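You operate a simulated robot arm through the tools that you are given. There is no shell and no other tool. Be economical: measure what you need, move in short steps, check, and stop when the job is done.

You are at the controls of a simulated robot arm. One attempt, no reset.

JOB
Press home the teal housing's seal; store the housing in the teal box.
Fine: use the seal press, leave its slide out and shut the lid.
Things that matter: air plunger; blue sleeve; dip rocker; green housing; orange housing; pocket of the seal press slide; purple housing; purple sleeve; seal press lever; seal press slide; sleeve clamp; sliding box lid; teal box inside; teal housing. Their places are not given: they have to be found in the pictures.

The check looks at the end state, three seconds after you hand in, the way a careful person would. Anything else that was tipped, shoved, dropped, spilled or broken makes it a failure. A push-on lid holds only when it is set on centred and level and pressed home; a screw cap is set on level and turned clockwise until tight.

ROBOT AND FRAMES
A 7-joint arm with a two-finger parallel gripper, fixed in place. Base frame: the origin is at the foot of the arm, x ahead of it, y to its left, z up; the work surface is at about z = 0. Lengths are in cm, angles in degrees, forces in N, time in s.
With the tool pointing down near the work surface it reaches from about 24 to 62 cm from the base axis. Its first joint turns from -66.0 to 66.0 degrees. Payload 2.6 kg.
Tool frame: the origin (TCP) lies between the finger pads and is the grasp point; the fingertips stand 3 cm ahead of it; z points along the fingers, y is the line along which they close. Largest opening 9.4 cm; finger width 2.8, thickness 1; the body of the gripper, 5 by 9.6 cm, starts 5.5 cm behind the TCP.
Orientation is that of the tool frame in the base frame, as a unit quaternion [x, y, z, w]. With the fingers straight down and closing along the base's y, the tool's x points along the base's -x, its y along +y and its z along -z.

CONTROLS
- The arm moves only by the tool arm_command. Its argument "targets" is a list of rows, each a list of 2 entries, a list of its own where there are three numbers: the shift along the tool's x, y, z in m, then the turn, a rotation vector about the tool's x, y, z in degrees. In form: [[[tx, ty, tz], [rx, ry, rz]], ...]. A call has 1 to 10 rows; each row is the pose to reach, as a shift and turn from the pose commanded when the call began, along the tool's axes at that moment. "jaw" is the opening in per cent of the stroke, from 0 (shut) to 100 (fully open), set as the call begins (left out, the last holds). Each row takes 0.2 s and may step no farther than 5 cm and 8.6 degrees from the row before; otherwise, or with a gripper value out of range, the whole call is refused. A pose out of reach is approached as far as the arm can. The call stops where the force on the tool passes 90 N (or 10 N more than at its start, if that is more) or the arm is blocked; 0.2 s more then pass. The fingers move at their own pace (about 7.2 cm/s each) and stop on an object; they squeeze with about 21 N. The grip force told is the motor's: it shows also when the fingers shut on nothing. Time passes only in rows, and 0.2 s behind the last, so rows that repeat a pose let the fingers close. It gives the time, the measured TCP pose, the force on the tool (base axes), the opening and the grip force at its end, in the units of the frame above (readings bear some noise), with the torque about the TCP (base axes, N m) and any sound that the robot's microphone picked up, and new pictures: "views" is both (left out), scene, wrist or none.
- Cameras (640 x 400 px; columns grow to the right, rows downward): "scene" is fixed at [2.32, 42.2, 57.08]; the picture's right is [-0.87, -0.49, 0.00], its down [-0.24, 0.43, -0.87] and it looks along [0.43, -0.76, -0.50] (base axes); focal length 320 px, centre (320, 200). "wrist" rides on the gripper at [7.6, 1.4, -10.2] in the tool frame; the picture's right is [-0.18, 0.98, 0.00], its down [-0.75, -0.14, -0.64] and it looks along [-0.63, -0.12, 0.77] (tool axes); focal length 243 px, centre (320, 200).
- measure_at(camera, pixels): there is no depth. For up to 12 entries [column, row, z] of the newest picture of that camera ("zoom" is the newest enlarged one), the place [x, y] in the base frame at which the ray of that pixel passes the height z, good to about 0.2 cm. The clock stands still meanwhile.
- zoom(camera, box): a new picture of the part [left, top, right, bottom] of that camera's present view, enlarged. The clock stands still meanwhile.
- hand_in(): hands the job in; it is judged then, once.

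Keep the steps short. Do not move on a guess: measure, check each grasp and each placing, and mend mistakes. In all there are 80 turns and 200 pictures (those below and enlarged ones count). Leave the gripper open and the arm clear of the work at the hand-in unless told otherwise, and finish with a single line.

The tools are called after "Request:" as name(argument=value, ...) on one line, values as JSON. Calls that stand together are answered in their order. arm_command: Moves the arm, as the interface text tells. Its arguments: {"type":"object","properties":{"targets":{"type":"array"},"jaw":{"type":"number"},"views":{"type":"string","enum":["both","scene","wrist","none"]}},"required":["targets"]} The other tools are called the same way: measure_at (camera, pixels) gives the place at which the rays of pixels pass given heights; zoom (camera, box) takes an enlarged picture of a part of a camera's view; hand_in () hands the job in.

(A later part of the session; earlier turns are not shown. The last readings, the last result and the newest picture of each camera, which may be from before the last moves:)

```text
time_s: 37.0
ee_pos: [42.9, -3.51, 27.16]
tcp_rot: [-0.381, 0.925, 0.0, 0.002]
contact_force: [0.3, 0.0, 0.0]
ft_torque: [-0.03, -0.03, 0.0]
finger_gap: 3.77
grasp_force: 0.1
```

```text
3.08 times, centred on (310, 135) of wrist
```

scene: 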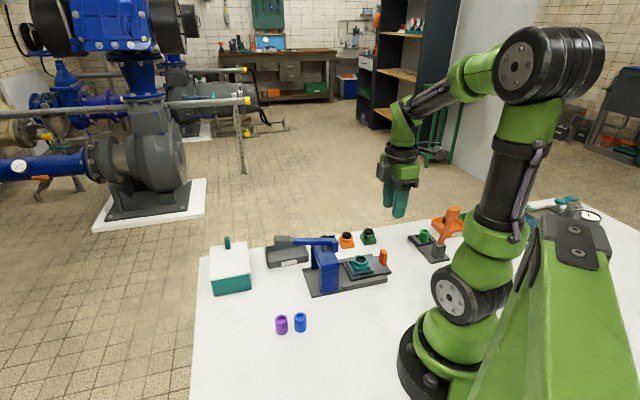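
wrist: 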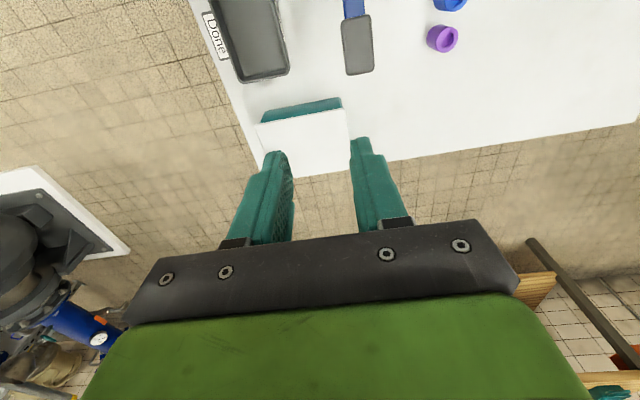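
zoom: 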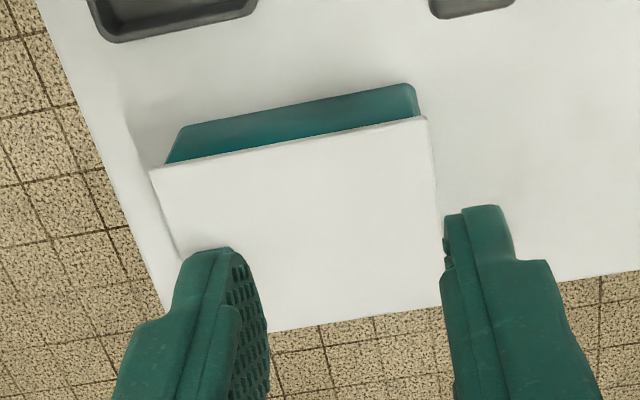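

Request:
measure_at(camera="wrist", pixels=[[344.1, 108.4, 5], [344.1, 108.4, 7], [254.8, 125.3, 5], [254.8, 125.3, 7], [349, 171, 5], [349, 171, 7], [340, 97.7, 0], [266, 110.6, 0]])

Request:
measure_at(camera="scene", pixels=[[250.4, 273, 5], [250.4, 273, 7], [246.6, 241.4, 5], [246.6, 241.4, 7], [209.4, 280.6, 5], [209.4, 280.6, 7], [209.6, 246.6, 7], [227.5, 236.5, 10], [228, 248.6, 7], [215, 296.4, 0], [252, 288.6, 0]])

```text
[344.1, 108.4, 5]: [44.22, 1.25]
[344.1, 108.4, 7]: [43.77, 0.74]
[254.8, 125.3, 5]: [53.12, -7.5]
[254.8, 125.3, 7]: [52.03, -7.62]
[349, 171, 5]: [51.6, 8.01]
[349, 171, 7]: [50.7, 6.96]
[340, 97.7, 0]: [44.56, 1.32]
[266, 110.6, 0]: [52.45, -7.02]
```

```text
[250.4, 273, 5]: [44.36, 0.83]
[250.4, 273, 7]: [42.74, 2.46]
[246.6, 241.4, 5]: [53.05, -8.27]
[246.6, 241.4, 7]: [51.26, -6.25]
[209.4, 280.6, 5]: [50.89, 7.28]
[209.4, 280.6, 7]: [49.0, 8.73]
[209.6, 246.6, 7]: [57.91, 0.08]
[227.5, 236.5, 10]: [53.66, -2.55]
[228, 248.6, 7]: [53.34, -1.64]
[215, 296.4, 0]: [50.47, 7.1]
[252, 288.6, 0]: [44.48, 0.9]
```

Lid top is at z≈5.3, corners ≈(44.2,1.1),(52.9,-7.6),(51.2,7.5),(60,-1.2); fin near (55,-3.4). Hovering above the fin for a close view.

Request:
arm_command(targets=[[[-0.03, -0.03, 0.02], [0, 0, 0]], [[-0.058, -0.058, 0.04], [0, 0, 0]], [[-0.086, -0.085, 0.07], [0, 0, 0]]], views="both", jaw=70)

Request:
zoom(camera="wrist", box=[220, 50, 420, 190])

Request:
zoom(camera="scene", box=[196, 220, 268, 265])

```text
time_s: 37.8
ee_pos: [54.77, -3.19, 19.94]
tcp_rot: [-0.383, 0.924, 0.001, 0.002]
contact_force: [-0.2, -0.6, 0.0]
ft_torque: [0.0, -0.02, -0.06]
finger_gap: 6.56
grasp_force: 0.1
```

scene: 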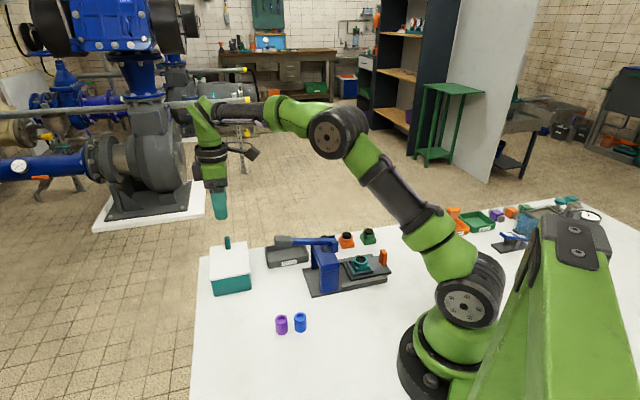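
wrist: 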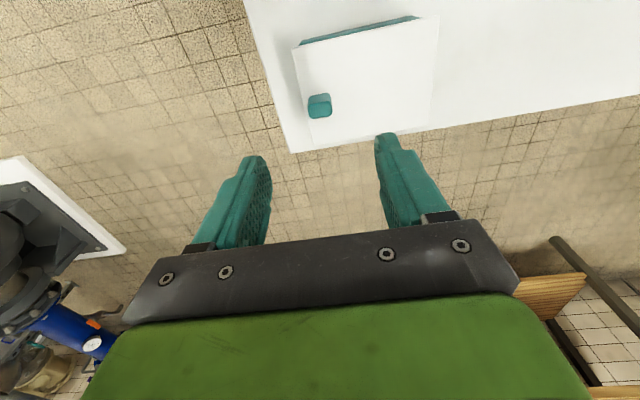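

```text
2.86 times, centred on (320, 120) of wrist
```

zoom: 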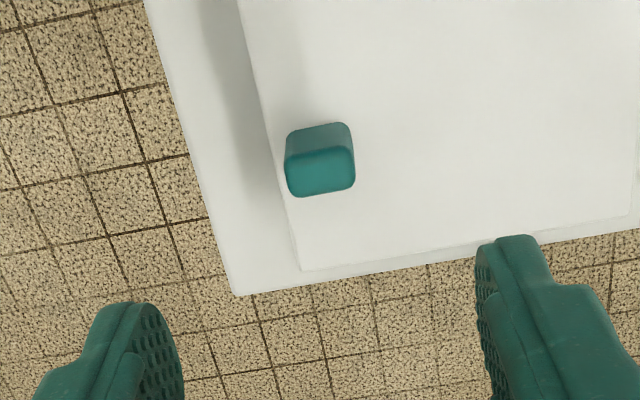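

```text
8.89 times, centred on (232, 242) of scene
```

zoom: 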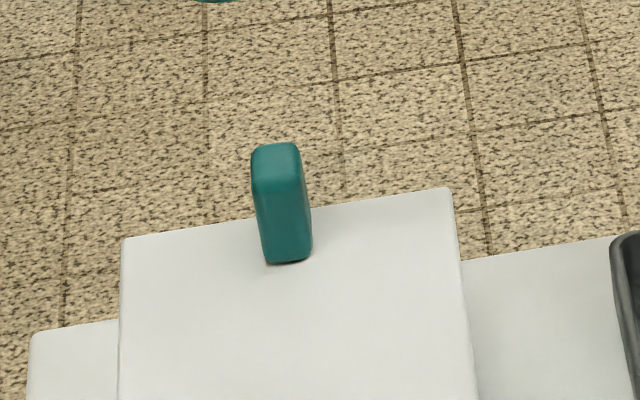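

Request:
measure_at(camera="wrist", pixels=[[320, 110.2, 7], [320, 110.2, 8], [320, 110.2, 9], [308.1, 107.7, 8], [331.5, 102.5, 8], [332.2, 114.8, 8], [309.5, 118.2, 8], [309, 100, 5.3], [330, 93, 5.3]])

Request:
measure_at(camera="scene", pixels=[[226.9, 238.1, 7], [226.9, 238.1, 8], [226.9, 238.1, 9], [228.5, 249.3, 5.3]])

```text
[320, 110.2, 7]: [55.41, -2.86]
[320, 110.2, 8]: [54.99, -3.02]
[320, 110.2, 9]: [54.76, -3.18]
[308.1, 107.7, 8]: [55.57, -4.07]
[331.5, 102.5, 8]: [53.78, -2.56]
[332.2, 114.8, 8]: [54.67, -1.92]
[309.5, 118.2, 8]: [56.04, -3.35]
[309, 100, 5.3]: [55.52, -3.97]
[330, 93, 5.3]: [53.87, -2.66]
```

```text
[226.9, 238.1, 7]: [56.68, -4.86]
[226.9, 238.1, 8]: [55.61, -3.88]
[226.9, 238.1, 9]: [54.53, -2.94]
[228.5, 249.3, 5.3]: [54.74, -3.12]
```

Fin: centre ≈(54.8,-3.1), 5.3–8.7 high, ~2.1 wide along the lid's long axis. Directly below the TCP; descending to straddle it.

Request:
arm_command(targets=[[[0, 0.0005, 0.04], [0, 0, 0]], [[0, 0.0005, 0.08], [0, 0, 0]], [[0, 0.0005, 0.1], [0, 0, 0]], [[0, 0.0005, 0.109], [0, 0, 0]]], views="both", jaw=50)

Request:
zoom(camera="scene", box=[180, 220, 276, 300])

```text
time_s: 38.8
ee_pos: [55.27, -3.28, 9.23]
tcp_rot: [-0.382, 0.924, 0.001, 0.002]
contact_force: [-0.8, -0.5, 0.2]
ft_torque: [-0.02, 0.01, 0.02]
finger_gap: 4.69
grasp_force: 0.1
```

scene: 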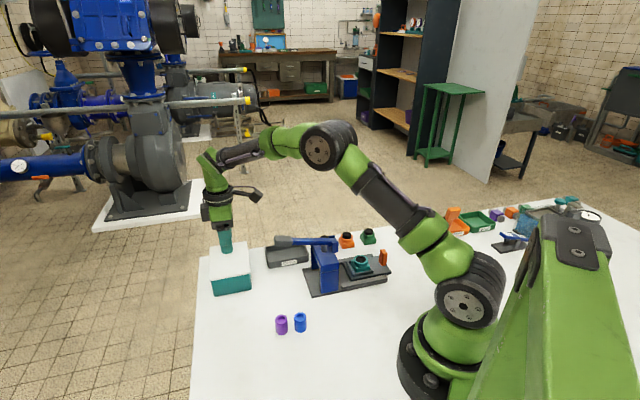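
wrist: 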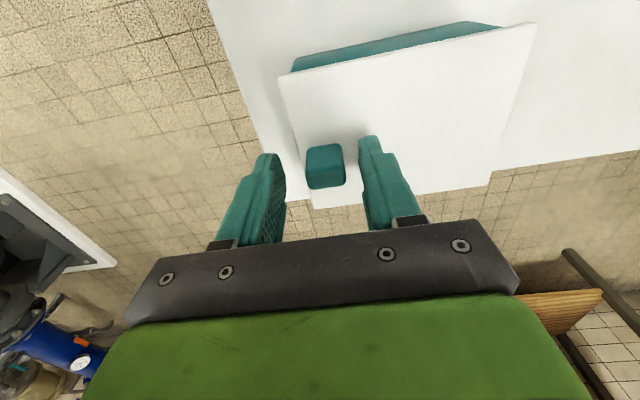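

```text
5.00 times, centred on (228, 260) of scene
```

zoom: 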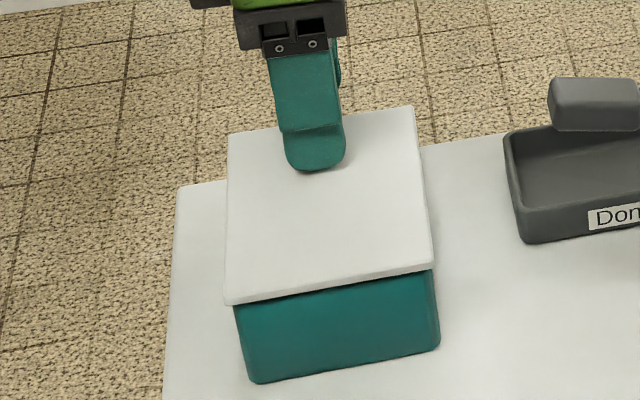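

Fin is between the pads. Closing on it.

Request:
arm_command(targets=[[[0.003, 0, 0], [0, 0, 0]], [[0.003, 0, 0], [0, 0, 0]], [[0.003, 0, 0], [0, 0, 0]], [[0.003, 0, 0], [0, 0, 0]]], views="none", jaw=0)

```text
time_s: 39.8
ee_pos: [54.89, -3.13, 9.2]
tcp_rot: [-0.383, 0.924, 0.004, 0.003]
contact_force: [-6.6, 18.9, -0.7]
ft_torque: [-0.18, -0.07, 0.02]
finger_gap: 2.18
grasp_force: 45.1
```

Gripped (2.18). Trying gently toward the scene camera side (+tool y) in 0.4 cm steps.

Request:
arm_command(targets=[[[0, 0.003, 0], [0, 0, 0]], [[0, 0.006, 0], [0, 0, 0]]], views="scene")

Request:
zoom(camera="scene", box=[180, 220, 276, 300])

```text
time_s: 40.4
ee_pos: [54.44, -2.87, 9.2]
tcp_rot: [-0.384, 0.923, 0.002, 0.005]
contact_force: [19.7, 17.8, -13.0]
ft_torque: [0.32, -0.74, 0.07]
finger_gap: 2.16
grasp_force: 45.4
```

scene: 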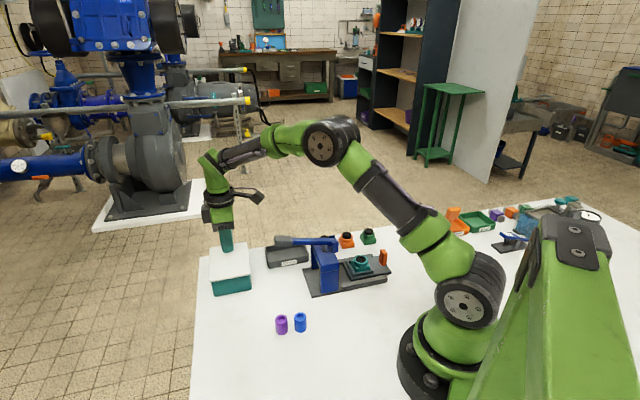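

```text
5.00 times, centred on (228, 260) of scene
```

zoom: 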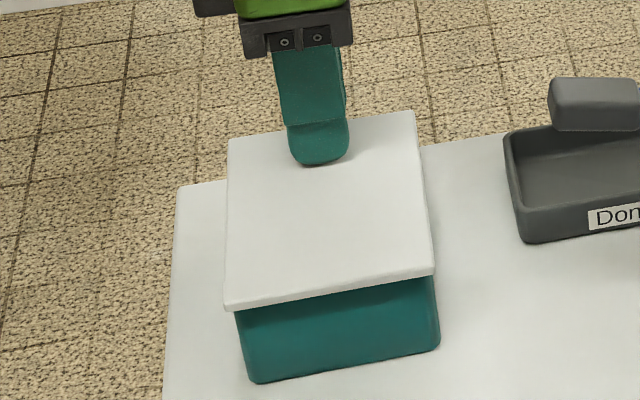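

The lid slides that way, box stays put. Relieving the side force and continuing 5 cm.

Request:
arm_command(targets=[[[-0.003, 0.008, 0], [0, 0, 0]], [[-0.003, 0.018, 0], [0, 0, 0]], [[-0.003, 0.028, 0], [0, 0, 0]], [[-0.003, 0.038, 0], [0, 0, 0]], [[-0.003, 0.048, 0], [0, 0, 0]]], views="scene")

Request:
zoom(camera="scene", box=[180, 220, 308, 340])

```text
time_s: 41.6
ee_pos: [51.18, 0.45, 9.3]
tcp_rot: [-0.381, 0.924, 0.001, 0.002]
contact_force: [11.9, 11.9, -4.2]
ft_torque: [-0.43, 0.4, 0.03]
finger_gap: 2.16
grasp_force: 44.8
```

scene: 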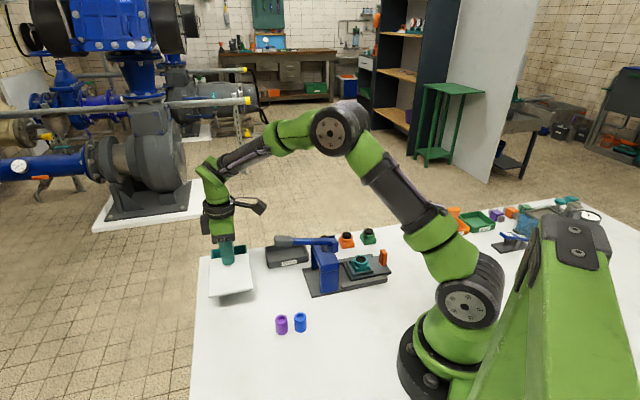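

```text
3.33 times, centred on (244, 280) of scene
```

zoom: 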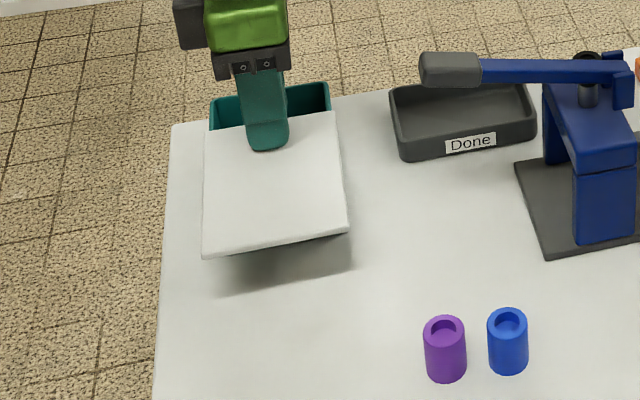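

Opening well, sleeves are clear of the lid's path. 3 cm more, watching for an end stop.

Request:
arm_command(targets=[[[-0.001, 0.01, 0], [0, 0, 0]], [[-0.001, 0.02, 0], [0, 0, 0]], [[-0.001, 0.03, 0], [0, 0, 0]]], views="both")

Request:
zoom(camera="scene", box=[180, 220, 308, 340])

```text
time_s: 42.4
ee_pos: [49.12, 2.48, 9.25]
tcp_rot: [-0.382, 0.924, 0.002, 0.003]
contact_force: [12.1, 12.2, -3.0]
ft_torque: [-0.65, 0.68, 0.02]
finger_gap: 2.13
grasp_force: 45.4
```

scene: 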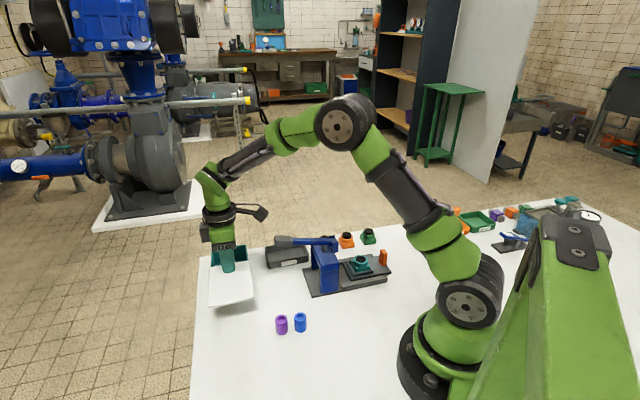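
wrist: 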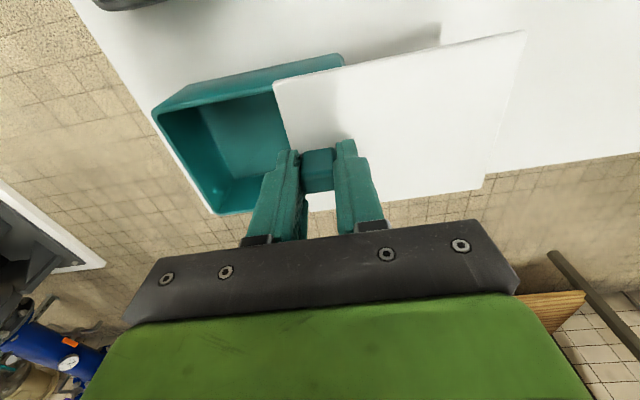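

```text
3.33 times, centred on (244, 280) of scene
```

zoom: 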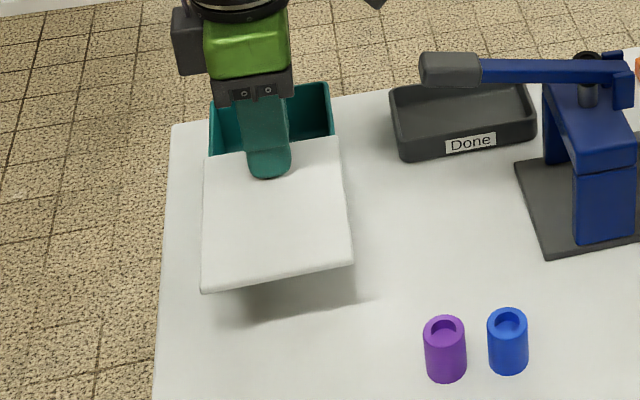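

Open about 8 cm — enough. Releasing the fin and rising straight up.

Request:
arm_command(targets=[[[0, 0, 0], [0, 0, 0]], [[0, 0, 0], [0, 0, 0]], [[0, 0, -0.04], [0, 0, 0]], [[0, 0, -0.09], [0, 0, 0]], [[0, 0, -0.14], [0, 0, 0]]], views="both", jaw=50)

Request:
zoom(camera="wrist", box=[180, 0, 420, 160])

Request:
zoom(camera="scene", box=[190, 225, 290, 325])

```text
time_s: 43.6
ee_pos: [48.9, 2.96, 23.31]
tcp_rot: [-0.382, 0.924, 0.001, 0.001]
contact_force: [-0.2, 0.2, -1.0]
ft_torque: [0.0, -0.02, 0.02]
finger_gap: 4.69
grasp_force: 0.0
```

scene: 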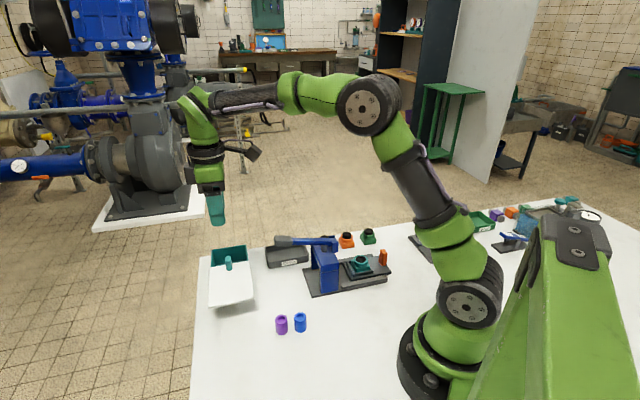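
wrist: 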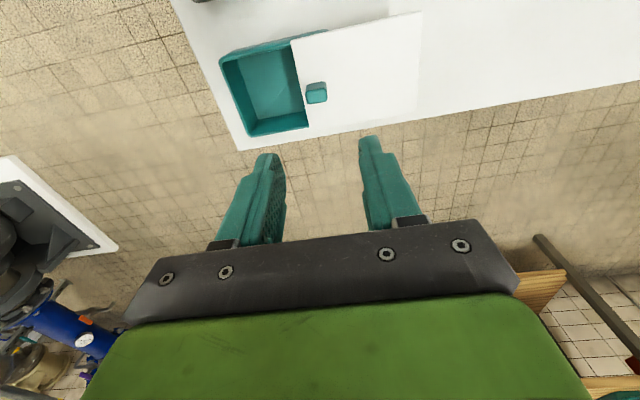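

```text
2.50 times, centred on (300, 80) of wrist
```

zoom: 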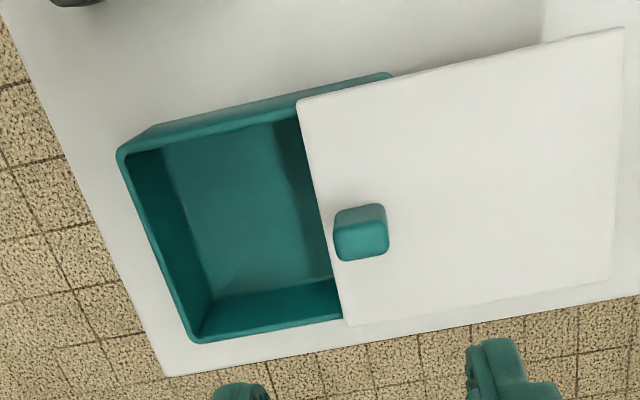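

```text
4.00 times, centred on (240, 275) of scene
```

zoom: 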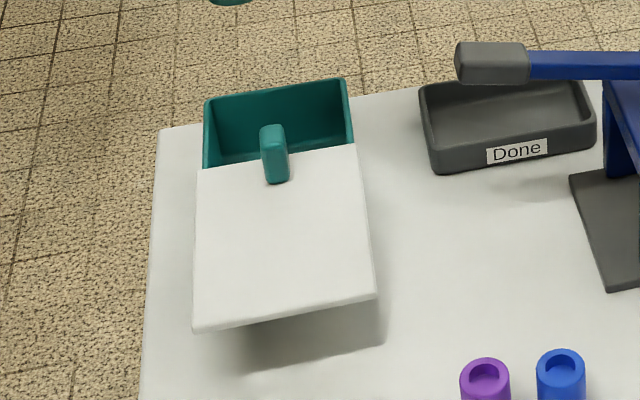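

Request:
measure_at(camera="wrist", pixels=[[220.8, 62, 4.9], [250, 135.2, 4.9], [290.8, 42, 5.3], [310, 128.8, 5.3], [260, 118, 0.5], [248, 77, 0.5], [316, 92, 8.5]])

```text
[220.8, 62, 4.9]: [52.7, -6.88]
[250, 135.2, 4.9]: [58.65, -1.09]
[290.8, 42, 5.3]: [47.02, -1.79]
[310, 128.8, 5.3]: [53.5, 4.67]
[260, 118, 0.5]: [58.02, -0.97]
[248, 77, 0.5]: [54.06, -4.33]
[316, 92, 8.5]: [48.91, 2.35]
```

Opening is ~7.25 cm wide, centred at (52.8,-1.1). Now fetching the housing: hover over the pocket.

Request:
arm_command(targets=[[[0.04, 0.004, 0], [0, 0, 0]], [[0.085, 0.009, 0], [0, 0, 0]], [[0.13, 0.014, 0], [0, 0, 0]], [[0.175, 0.019, 0], [0, 0, 0]], [[0.22, 0.024, 0], [0, 0, 0]], [[0.265, 0.029, 0], [0, 0, 0]], [[0.317, 0.035, 0.0], [0, 0, 0]], [[0.317, 0.035, 0.04], [0, 0, 0]], [[0.317, 0.035, 0.07], [0, 0, 0]]], views="wrist", jaw=54)

Request:
zoom(camera="wrist", box=[240, 50, 400, 160])

```text
refused: row 7 steps farther than a row can; nothing moved
```

```text
3.64 times, centred on (320, 105) of wrist
```

zoom: 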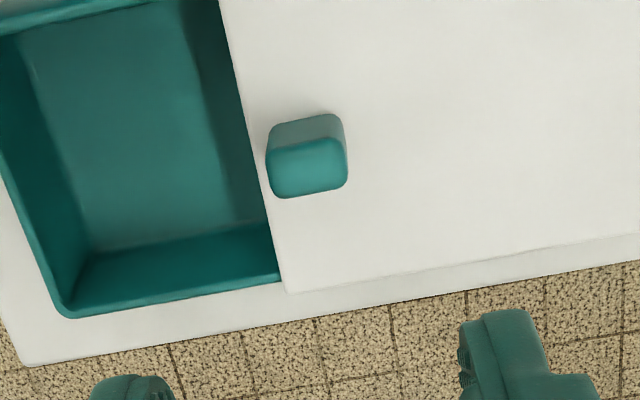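

A row was too long; resending with shorter steps.

Request:
arm_command(targets=[[[0.045, 0.004, 0], [0, 0, 0]], [[0.09, 0.009, 0], [0, 0, 0]], [[0.135, 0.014, 0], [0, 0, 0]], [[0.18, 0.019, 0], [0, 0, 0]], [[0.225, 0.024, 0], [0, 0, 0]], [[0.27, 0.029, 0], [0, 0, 0]], [[0.317, 0.035, 0.0], [0, 0, 0]], [[0.317, 0.035, 0.04], [0, 0, 0]], [[0.317, 0.035, 0.07], [0, 0, 0]]], views="wrist", jaw=54)

Request:
zoom(camera="wrist", box=[240, 50, 400, 160])

```text
time_s: 45.6
ee_pos: [24.39, -17.44, 15.93]
tcp_rot: [-0.382, 0.924, 0.001, 0.003]
contact_force: [0.4, 0.9, 0.2]
ft_torque: [0.01, -0.02, 0.01]
finger_gap: 5.07
grasp_force: 0.0
```

wrist: 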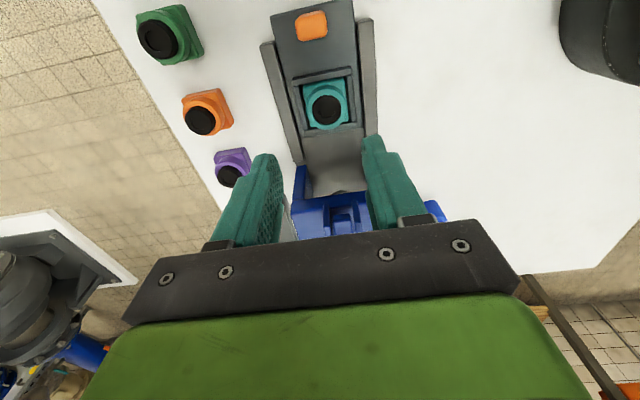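

```text
3.64 times, centred on (320, 105) of wrist
```

zoom: 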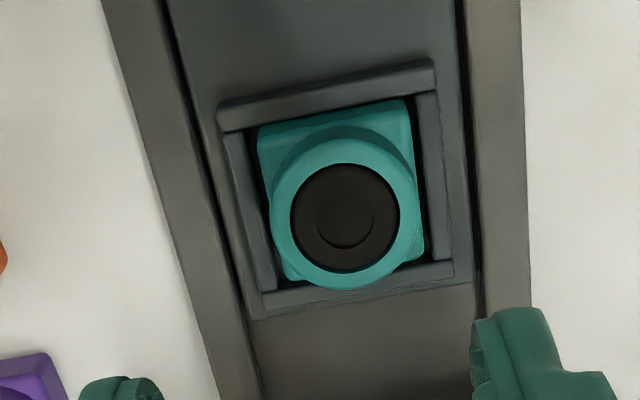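

Measuring the housing's present centre.

Request:
measure_at(camera="zoom", pixels=[[345, 213, 4.7], [271, 213, 4.6], [420, 213, 4.6], [258, 133, 3.1], [410, 100, 3.1], [425, 252, 3.1], [288, 280, 3.1], [219, 108, 2.3], [433, 60, 2.3], [453, 275, 2.3], [258, 312, 2.3]])

```text
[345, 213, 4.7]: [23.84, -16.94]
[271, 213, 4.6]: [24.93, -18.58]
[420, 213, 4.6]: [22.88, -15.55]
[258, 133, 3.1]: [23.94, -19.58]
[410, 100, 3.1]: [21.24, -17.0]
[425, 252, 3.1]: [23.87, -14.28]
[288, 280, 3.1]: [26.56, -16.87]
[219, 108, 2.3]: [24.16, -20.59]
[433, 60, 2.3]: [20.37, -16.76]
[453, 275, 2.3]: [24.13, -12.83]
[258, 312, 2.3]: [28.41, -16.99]
```

Housing centre (23.9,-16.95). Shifting 0.7 cm laterally and descending to TCP z≈5.75.

Request:
arm_command(targets=[[[0, 0.0069, 0.0], [0, 0, 0]], [[0, 0.0069, 0.04], [0, 0, 0]], [[0, 0.0069, 0.08], [0, 0, 0]], [[0, 0.0069, 0.095], [0, 0, 0]], [[0, 0.0069, 0.101], [0, 0, 0]]], views="wrist")

Request:
zoom(camera="wrist", box=[240, 90, 400, 200])

```text
time_s: 46.8
ee_pos: [23.7, -16.96, 6.0]
tcp_rot: [-0.382, 0.924, 0.001, 0.003]
contact_force: [0.2, -0.4, -0.1]
ft_torque: [0.0, 0.01, 0.01]
finger_gap: 5.04
grasp_force: 0.0
```

wrist: 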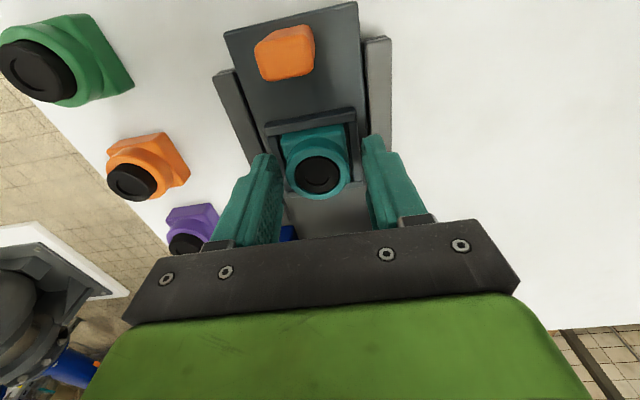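

```text
3.64 times, centred on (320, 145) of wrist
```

zoom: 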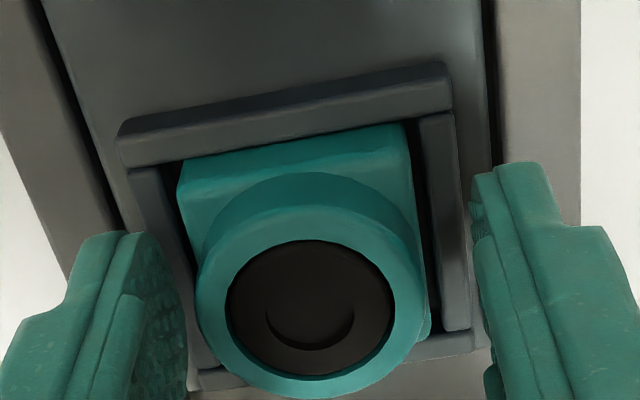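

Well placed. Closing (with 0.2 cm lower) on the housing.

Request:
arm_command(targets=[[[-0.0005, -0.0005, 0.002], [0, 0, 0]], [[-0.0005, -0.0005, 0.002], [0, 0, 0]]], views="none")

Request:
arm_command(targets=[[[0, 0, 0], [0, 0, 0]], [[0, 0, 0], [0, 0, 0]], [[0, 0, 0], [0, 0, 0]], [[0, 0, -0.02], [0, 0, 0]], [[0, 0, -0.05], [0, 0, 0]], [[0, 0, -0.1], [0, 0, 0]], [[0, 0, -0.14], [0, 0, 0]], [[0, 0, -0.17], [0, 0, 0]]], views="both", jaw=0)

Request:
zoom(camera="wrist", box=[240, 90, 400, 200])

```text
time_s: 47.4
ee_pos: [23.72, -16.83, 5.68]
tcp_rot: [-0.381, 0.924, 0.002, 0.001]
contact_force: [0.3, 0.1, -0.4]
ft_torque: [0.01, 0.01, 0.01]
finger_gap: 5.09
grasp_force: 0.0
```

```text
time_s: 49.2
ee_pos: [23.86, -16.67, 22.85]
tcp_rot: [-0.382, 0.924, 0.002, 0.003]
contact_force: [0.1, -0.2, -1.8]
ft_torque: [-0.01, -0.01, -0.03]
finger_gap: 3.74
grasp_force: 21.7
```

scene: 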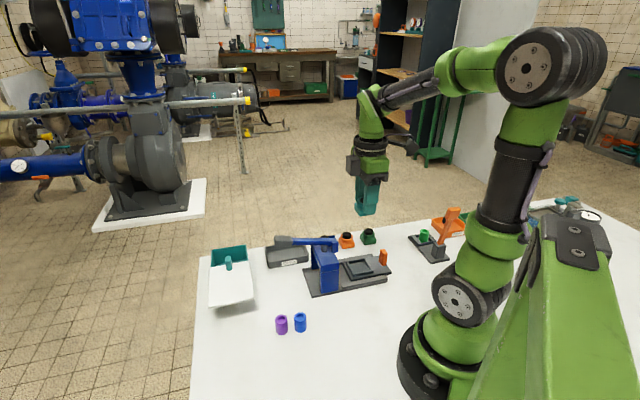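
wrist: 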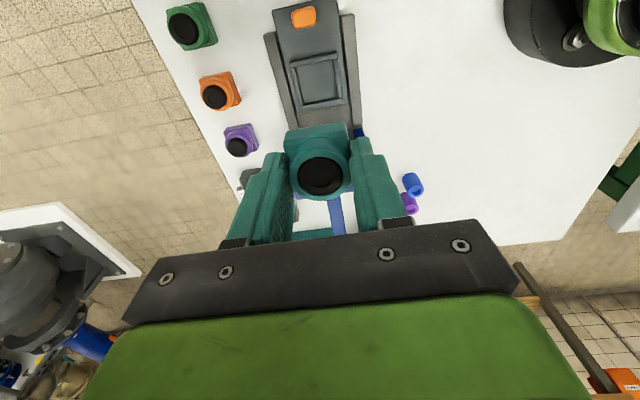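

```text
3.64 times, centred on (320, 145) of wrist
```

zoom: 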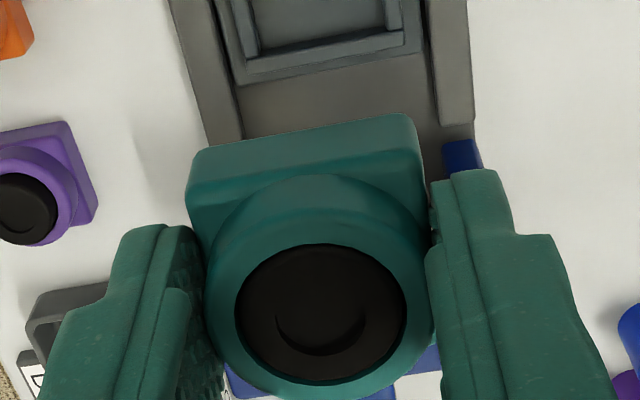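

Housing held, seal flush. Carrying it over the box opening.

Request:
arm_command(targets=[[[-0.04, -0.012, 0], [0, 0, 0]], [[-0.08, -0.024, 0], [0, 0, 0]], [[-0.12, -0.036, 0], [0, 0, 0]], [[-0.16, -0.048, 0], [0, 0, 0]], [[-0.2, -0.06, 0], [0, 0, 0]], [[-0.24, -0.072, 0], [0, 0, 0]], [[-0.28, -0.084, 0], [0, 0, 0]], [[-0.3147, -0.0945, 0], [0, 0, 0]], [[-0.3147, -0.0945, 0.04], [0, 0, 0]], [[-0.3147, -0.0945, 0.06], [0, 0, 0]]], views="both")

Request:
zoom(camera="wrist", box=[200, 0, 440, 200])

Request:
zoom(camera="scene", box=[180, 200, 290, 310])

```text
time_s: 51.4
ee_pos: [53.16, -1.43, 17.04]
tcp_rot: [-0.382, 0.924, 0.001, 0.002]
contact_force: [0.3, 0.4, -2.3]
ft_torque: [0.0, -0.01, -0.01]
finger_gap: 3.75
grasp_force: 21.7
```

scene: 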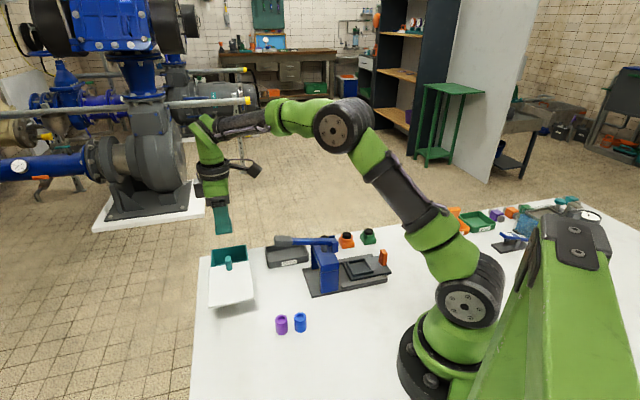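
wrist: 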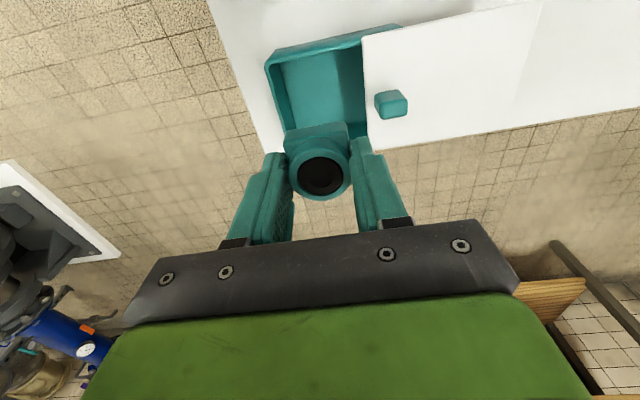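

```text
2.00 times, centred on (320, 100) of wrist
```

zoom: 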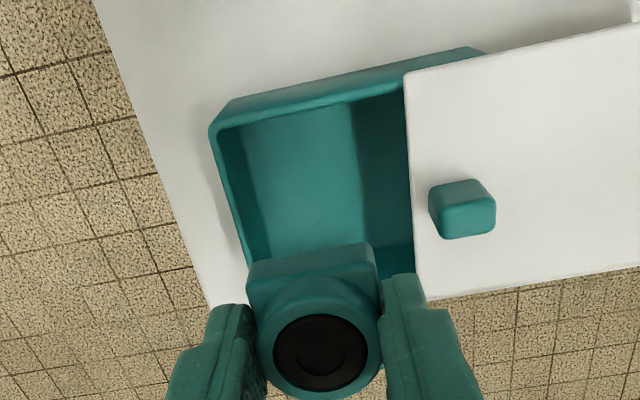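

```text
3.64 times, centred on (235, 255) of scene
```

zoom: 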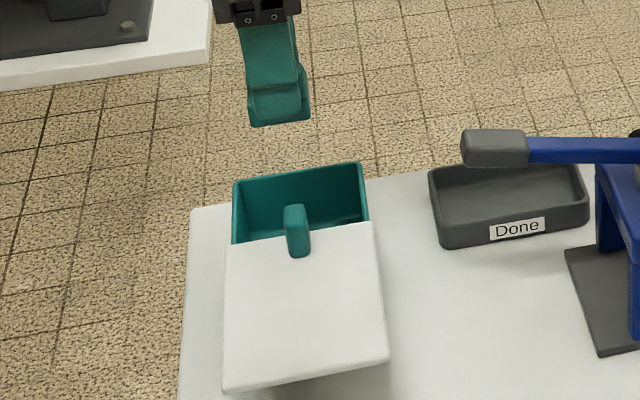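

Request:
measure_at(camera="wrist", pixels=[[265, 66, 4.9], [274, 65, 4.9], [362, 37.5, 5.3], [365.5, 100, 5.3], [280, 115, 4.9], [369, 149, 5.3]])

```text
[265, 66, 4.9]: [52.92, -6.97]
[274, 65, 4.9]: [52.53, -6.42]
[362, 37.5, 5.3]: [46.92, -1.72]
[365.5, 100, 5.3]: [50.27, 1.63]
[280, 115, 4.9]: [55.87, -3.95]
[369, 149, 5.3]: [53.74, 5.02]
```

Opening centre is 0.4 cm toward the lid from here. Shifting and lowering into the opening.

Request:
arm_command(targets=[[[0, 0.0042, 0.0], [0, 0, 0]], [[0, 0.0042, 0.04], [0, 0, 0]], [[0, 0.0042, 0.075], [0, 0, 0]]], views="both")

Request:
zoom(camera="wrist", box=[200, 50, 440, 220])

Request:
zoom(camera="scene", box=[190, 220, 280, 290])

```text
time_s: 52.2
ee_pos: [52.88, -0.77, 9.65]
tcp_rot: [-0.381, 0.924, 0.001, 0.002]
contact_force: [1.4, 0.3, -1.3]
ft_torque: [0.0, 0.0, -0.01]
finger_gap: 3.79
grasp_force: 21.0
```

scene: 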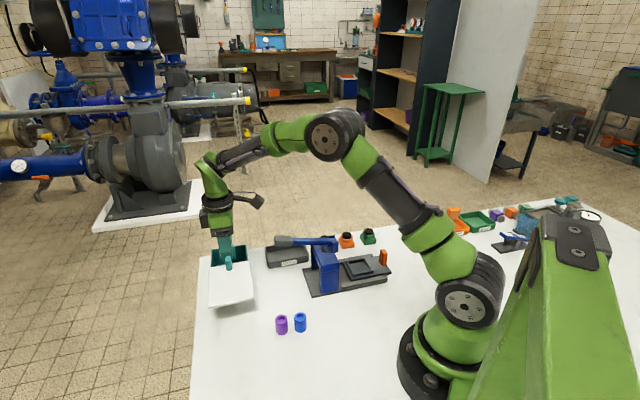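
wrist: 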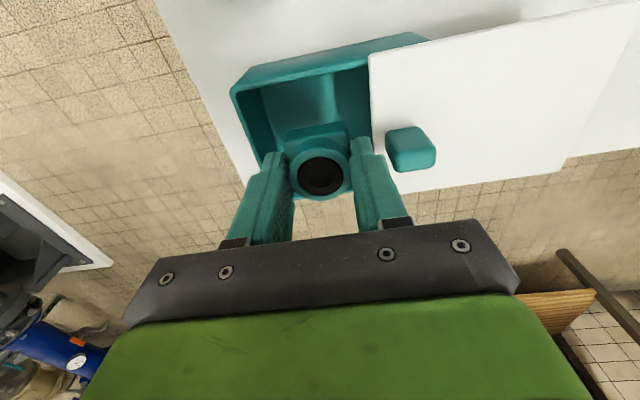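

```text
2.35 times, centred on (320, 135) of wrist
```

zoom: 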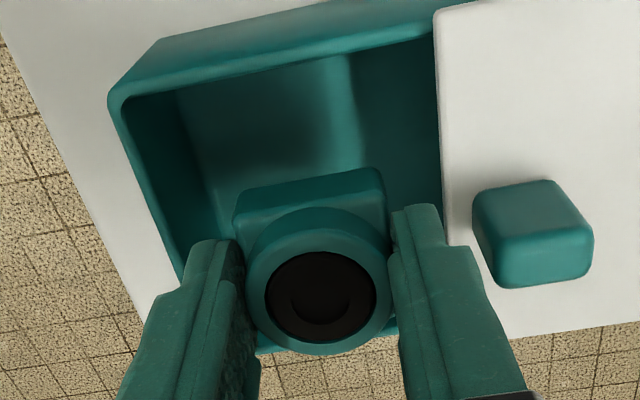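

```text
5.71 times, centred on (235, 255) of scene
```

zoom: 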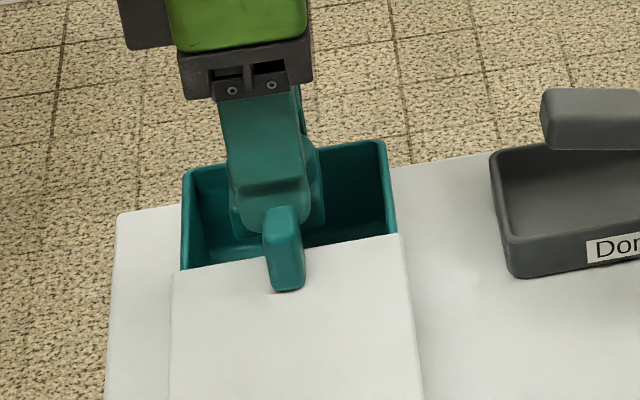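

Shift 0.25 cm away from the lid and lower further.

Request:
arm_command(targets=[[[0, -0.0025, 0.0], [0, 0, 0]], [[0, -0.0025, 0.02], [0, 0, 0]], [[0, -0.0025, 0.035], [0, 0, 0]], [[0, -0.0025, 0.044], [0, 0, 0]]], views="both")

Request:
zoom(camera="wrist", box=[200, 50, 440, 220])

Request:
zoom(camera="scene", box=[190, 220, 280, 290])

```text
time_s: 53.2
ee_pos: [52.75, -1.26, 5.16]
tcp_rot: [-0.382, 0.924, 0.001, 0.003]
contact_force: [0.6, -0.2, -1.8]
ft_torque: [0.0, -0.01, -0.05]
finger_gap: 3.76
grasp_force: 21.3
```

scene: 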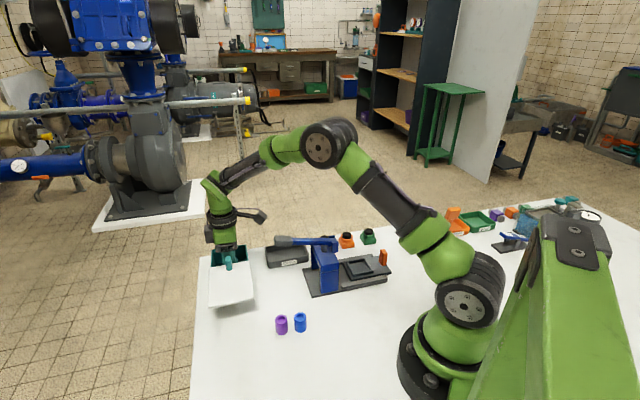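
wrist: 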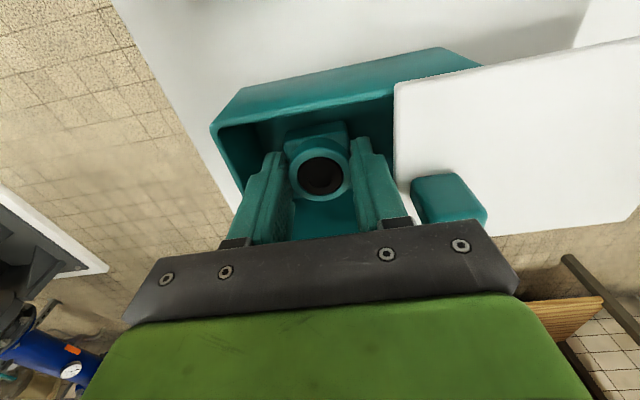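

```text
2.35 times, centred on (320, 135) of wrist
```

zoom: 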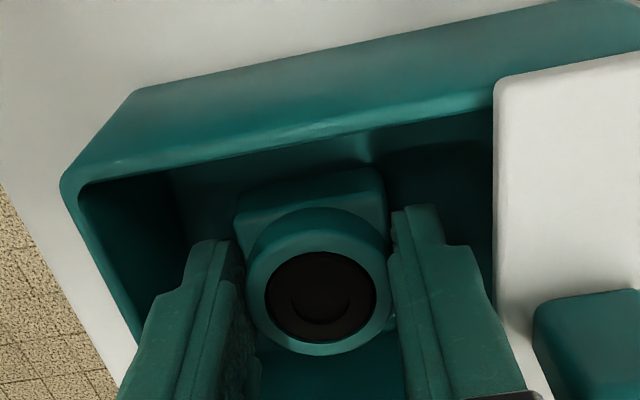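

```text
5.71 times, centred on (235, 255) of scene
```

zoom: 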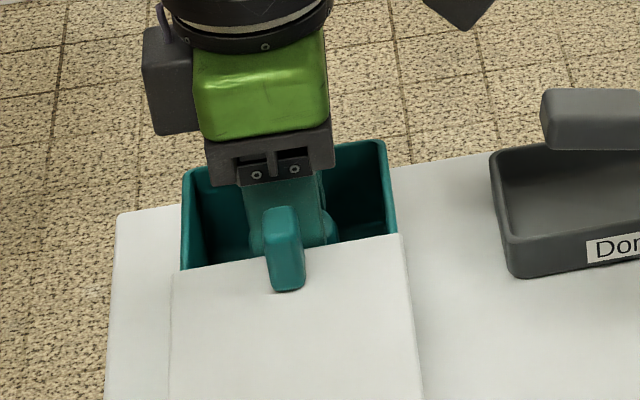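

No contact yet (bottom ~1.0). Lowering in 0.2 cm steps until the floor is felt.

Request:
arm_command(targets=[[[0, 0, 0.003], [0, 0, 0]], [[0, 0, 0.005], [0, 0, 0]], [[0, 0, 0.006], [0, 0, 0]]], views="none")

```text
time_s: 54.0
ee_pos: [52.79, -1.11, 4.39]
tcp_rot: [-0.381, 0.925, 0.001, 0.003]
contact_force: [-1.8, 0.1, 2.3]
ft_torque: [-0.03, -0.04, 0.01]
finger_gap: 3.76
grasp_force: 21.1
```

Light contact at the floor. 0.1 cm more, then open to a 4.7 cm gap.

Request:
arm_command(targets=[[[0, 0, 0.001], [0, 0, 0]], [[0, 0, 0.001], [0, 0, 0]]], views="none")

Request:
arm_command(targets=[[[0, 0, 0], [0, 0, 0]], [[0, 0, 0], [0, 0, 0]], [[0, 0, -0.02], [0, 0, 0]], [[0, 0, -0.06], [0, 0, 0]], [[0, 0, -0.1], [0, 0, 0]], [[0, 0, -0.14], [0, 0, 0]]], views="both", jaw=49)

Request:
zoom(camera="wrist", box=[220, 0, 440, 160])

Request:
zoom(camera="scene", box=[190, 220, 280, 310])

```text
time_s: 54.6
ee_pos: [52.9, -1.22, 4.37]
tcp_rot: [-0.381, 0.924, 0.001, 0.003]
contact_force: [1.1, -3.5, 7.6]
ft_torque: [-0.05, 0.09, 0.05]
finger_gap: 3.77
grasp_force: 21.0
```

```text
time_s: 56.0
ee_pos: [52.63, -1.28, 18.45]
tcp_rot: [-0.381, 0.925, 0.001, 0.003]
contact_force: [-0.1, -0.1, -0.3]
ft_torque: [-0.01, 0.02, -0.03]
finger_gap: 4.62
grasp_force: 0.1
```

scene: 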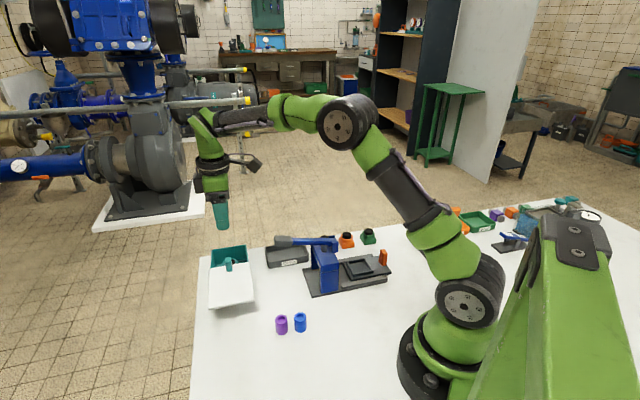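
wrist: 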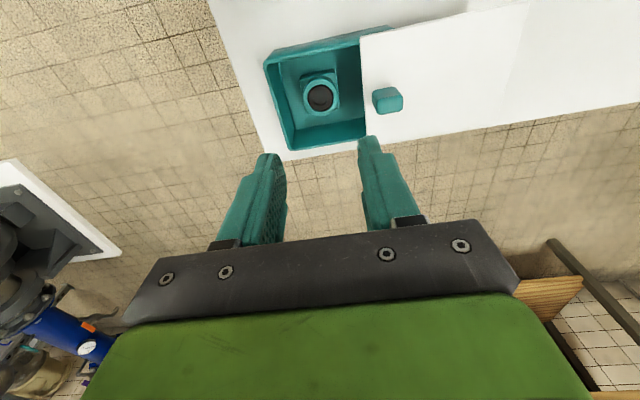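

```text
2.50 times, centred on (330, 80) of wrist
```

zoom: 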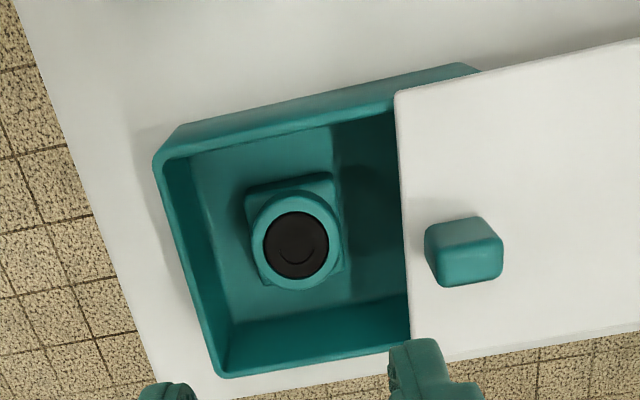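

```text
4.44 times, centred on (235, 265) of scene
```

zoom: 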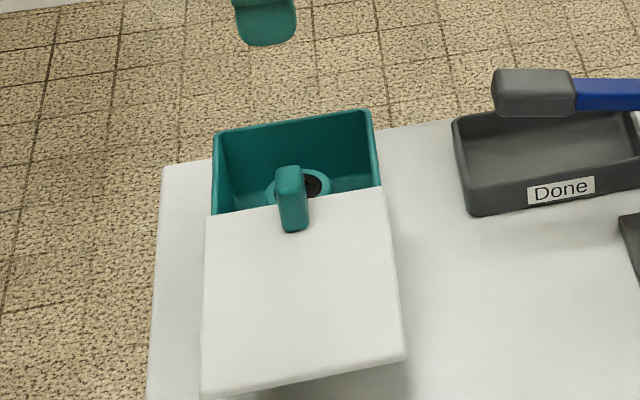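

Housing stands upright in the box, seal flush. Now back to the fin at ≈(49.0,2.5) to shut the lid.

Request:
arm_command(targets=[[[-0.001, 0.03, 0], [0, 0, 0]], [[-0.001, 0.0524, 0], [0, 0, 0]], [[-0.001, 0.0524, 0.04], [0, 0, 0]]], views="wrist", jaw=50)

Request:
zoom(camera="wrist", box=[220, 60, 440, 220])

```text
time_s: 56.8
ee_pos: [49.21, 2.66, 14.37]
tcp_rot: [-0.381, 0.924, 0.001, 0.002]
contact_force: [-0.6, 0.8, -0.7]
ft_torque: [0.0, 0.03, -0.05]
finger_gap: 4.72
grasp_force: 0.1
```

wrist: 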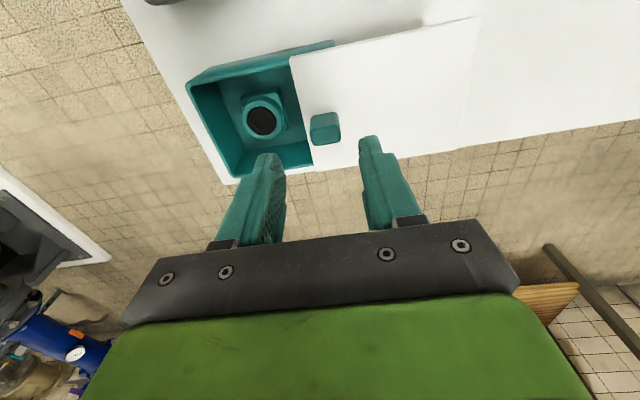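

```text
2.50 times, centred on (330, 140) of wrist
```

zoom: 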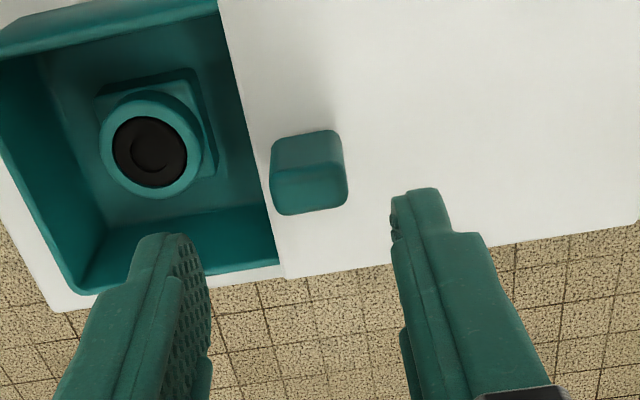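

Request:
measure_at(camera="zoom", pixels=[[310, 190, 8.7], [275, 180, 8.7], [345, 170, 8.7]])

Request:
arm_command(targets=[[[0.001, 0, 0.03], [0, 0, 0]], [[0.001, 0, 0.05], [0, 0, 0]]], views="wrist")

```text
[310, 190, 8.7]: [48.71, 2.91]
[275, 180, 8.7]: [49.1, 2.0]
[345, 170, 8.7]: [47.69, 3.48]
```

```text
time_s: 57.4
ee_pos: [49.0, 2.59, 9.38]
tcp_rot: [-0.381, 0.925, 0.0, 0.003]
contact_force: [0.0, -0.4, -0.2]
ft_torque: [0.01, -0.01, 0.02]
finger_gap: 4.69
grasp_force: 0.2
```

wrist: 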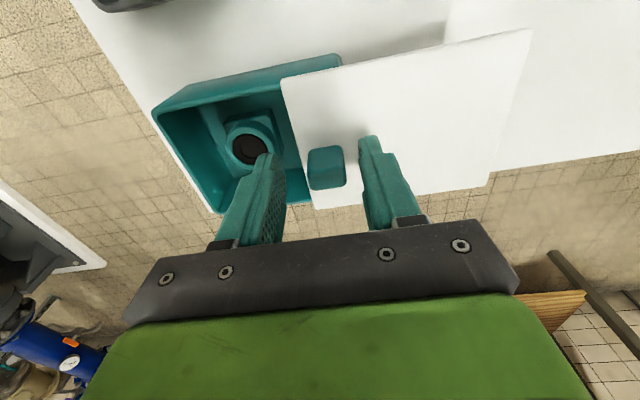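

Fin is between the pads. Closing on it, then sliding the lid 4 cm toward shut.

Request:
arm_command(targets=[[[0, 0.001, 0], [0, 0, 0]], [[0, 0.001, 0], [0, 0, 0]], [[0, 0.001, 0], [0, 0, 0]], [[0, -0.008, 0], [0, 0, 0]], [[0, -0.018, 0], [0, 0, 0]], [[0, -0.028, 0], [0, 0, 0]], [[0, -0.038, 0], [0, 0, 0]]], views="scene", jaw=0)

Request:
zoom(camera="scene", box=[190, 220, 280, 310])

```text
time_s: 59.0
ee_pos: [51.75, -0.24, 9.31]
tcp_rot: [-0.381, 0.925, 0.001, 0.002]
contact_force: [-2.5, -1.6, 12.7]
ft_torque: [-0.44, 0.83, 0.2]
finger_gap: 2.14
grasp_force: 45.4
```

scene: 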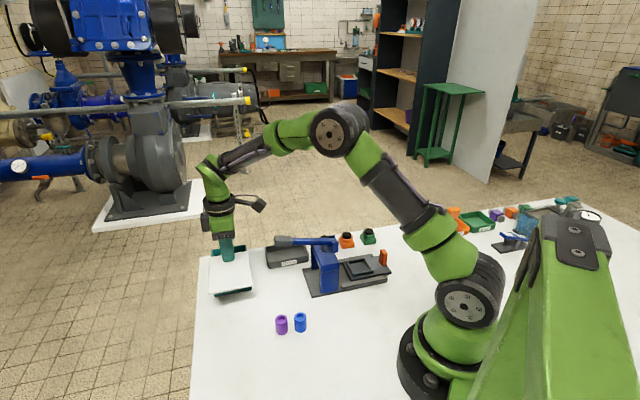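

```text
4.44 times, centred on (235, 265) of scene
```

zoom: 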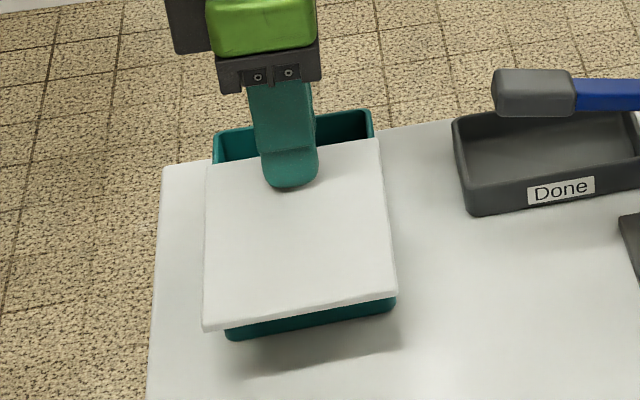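

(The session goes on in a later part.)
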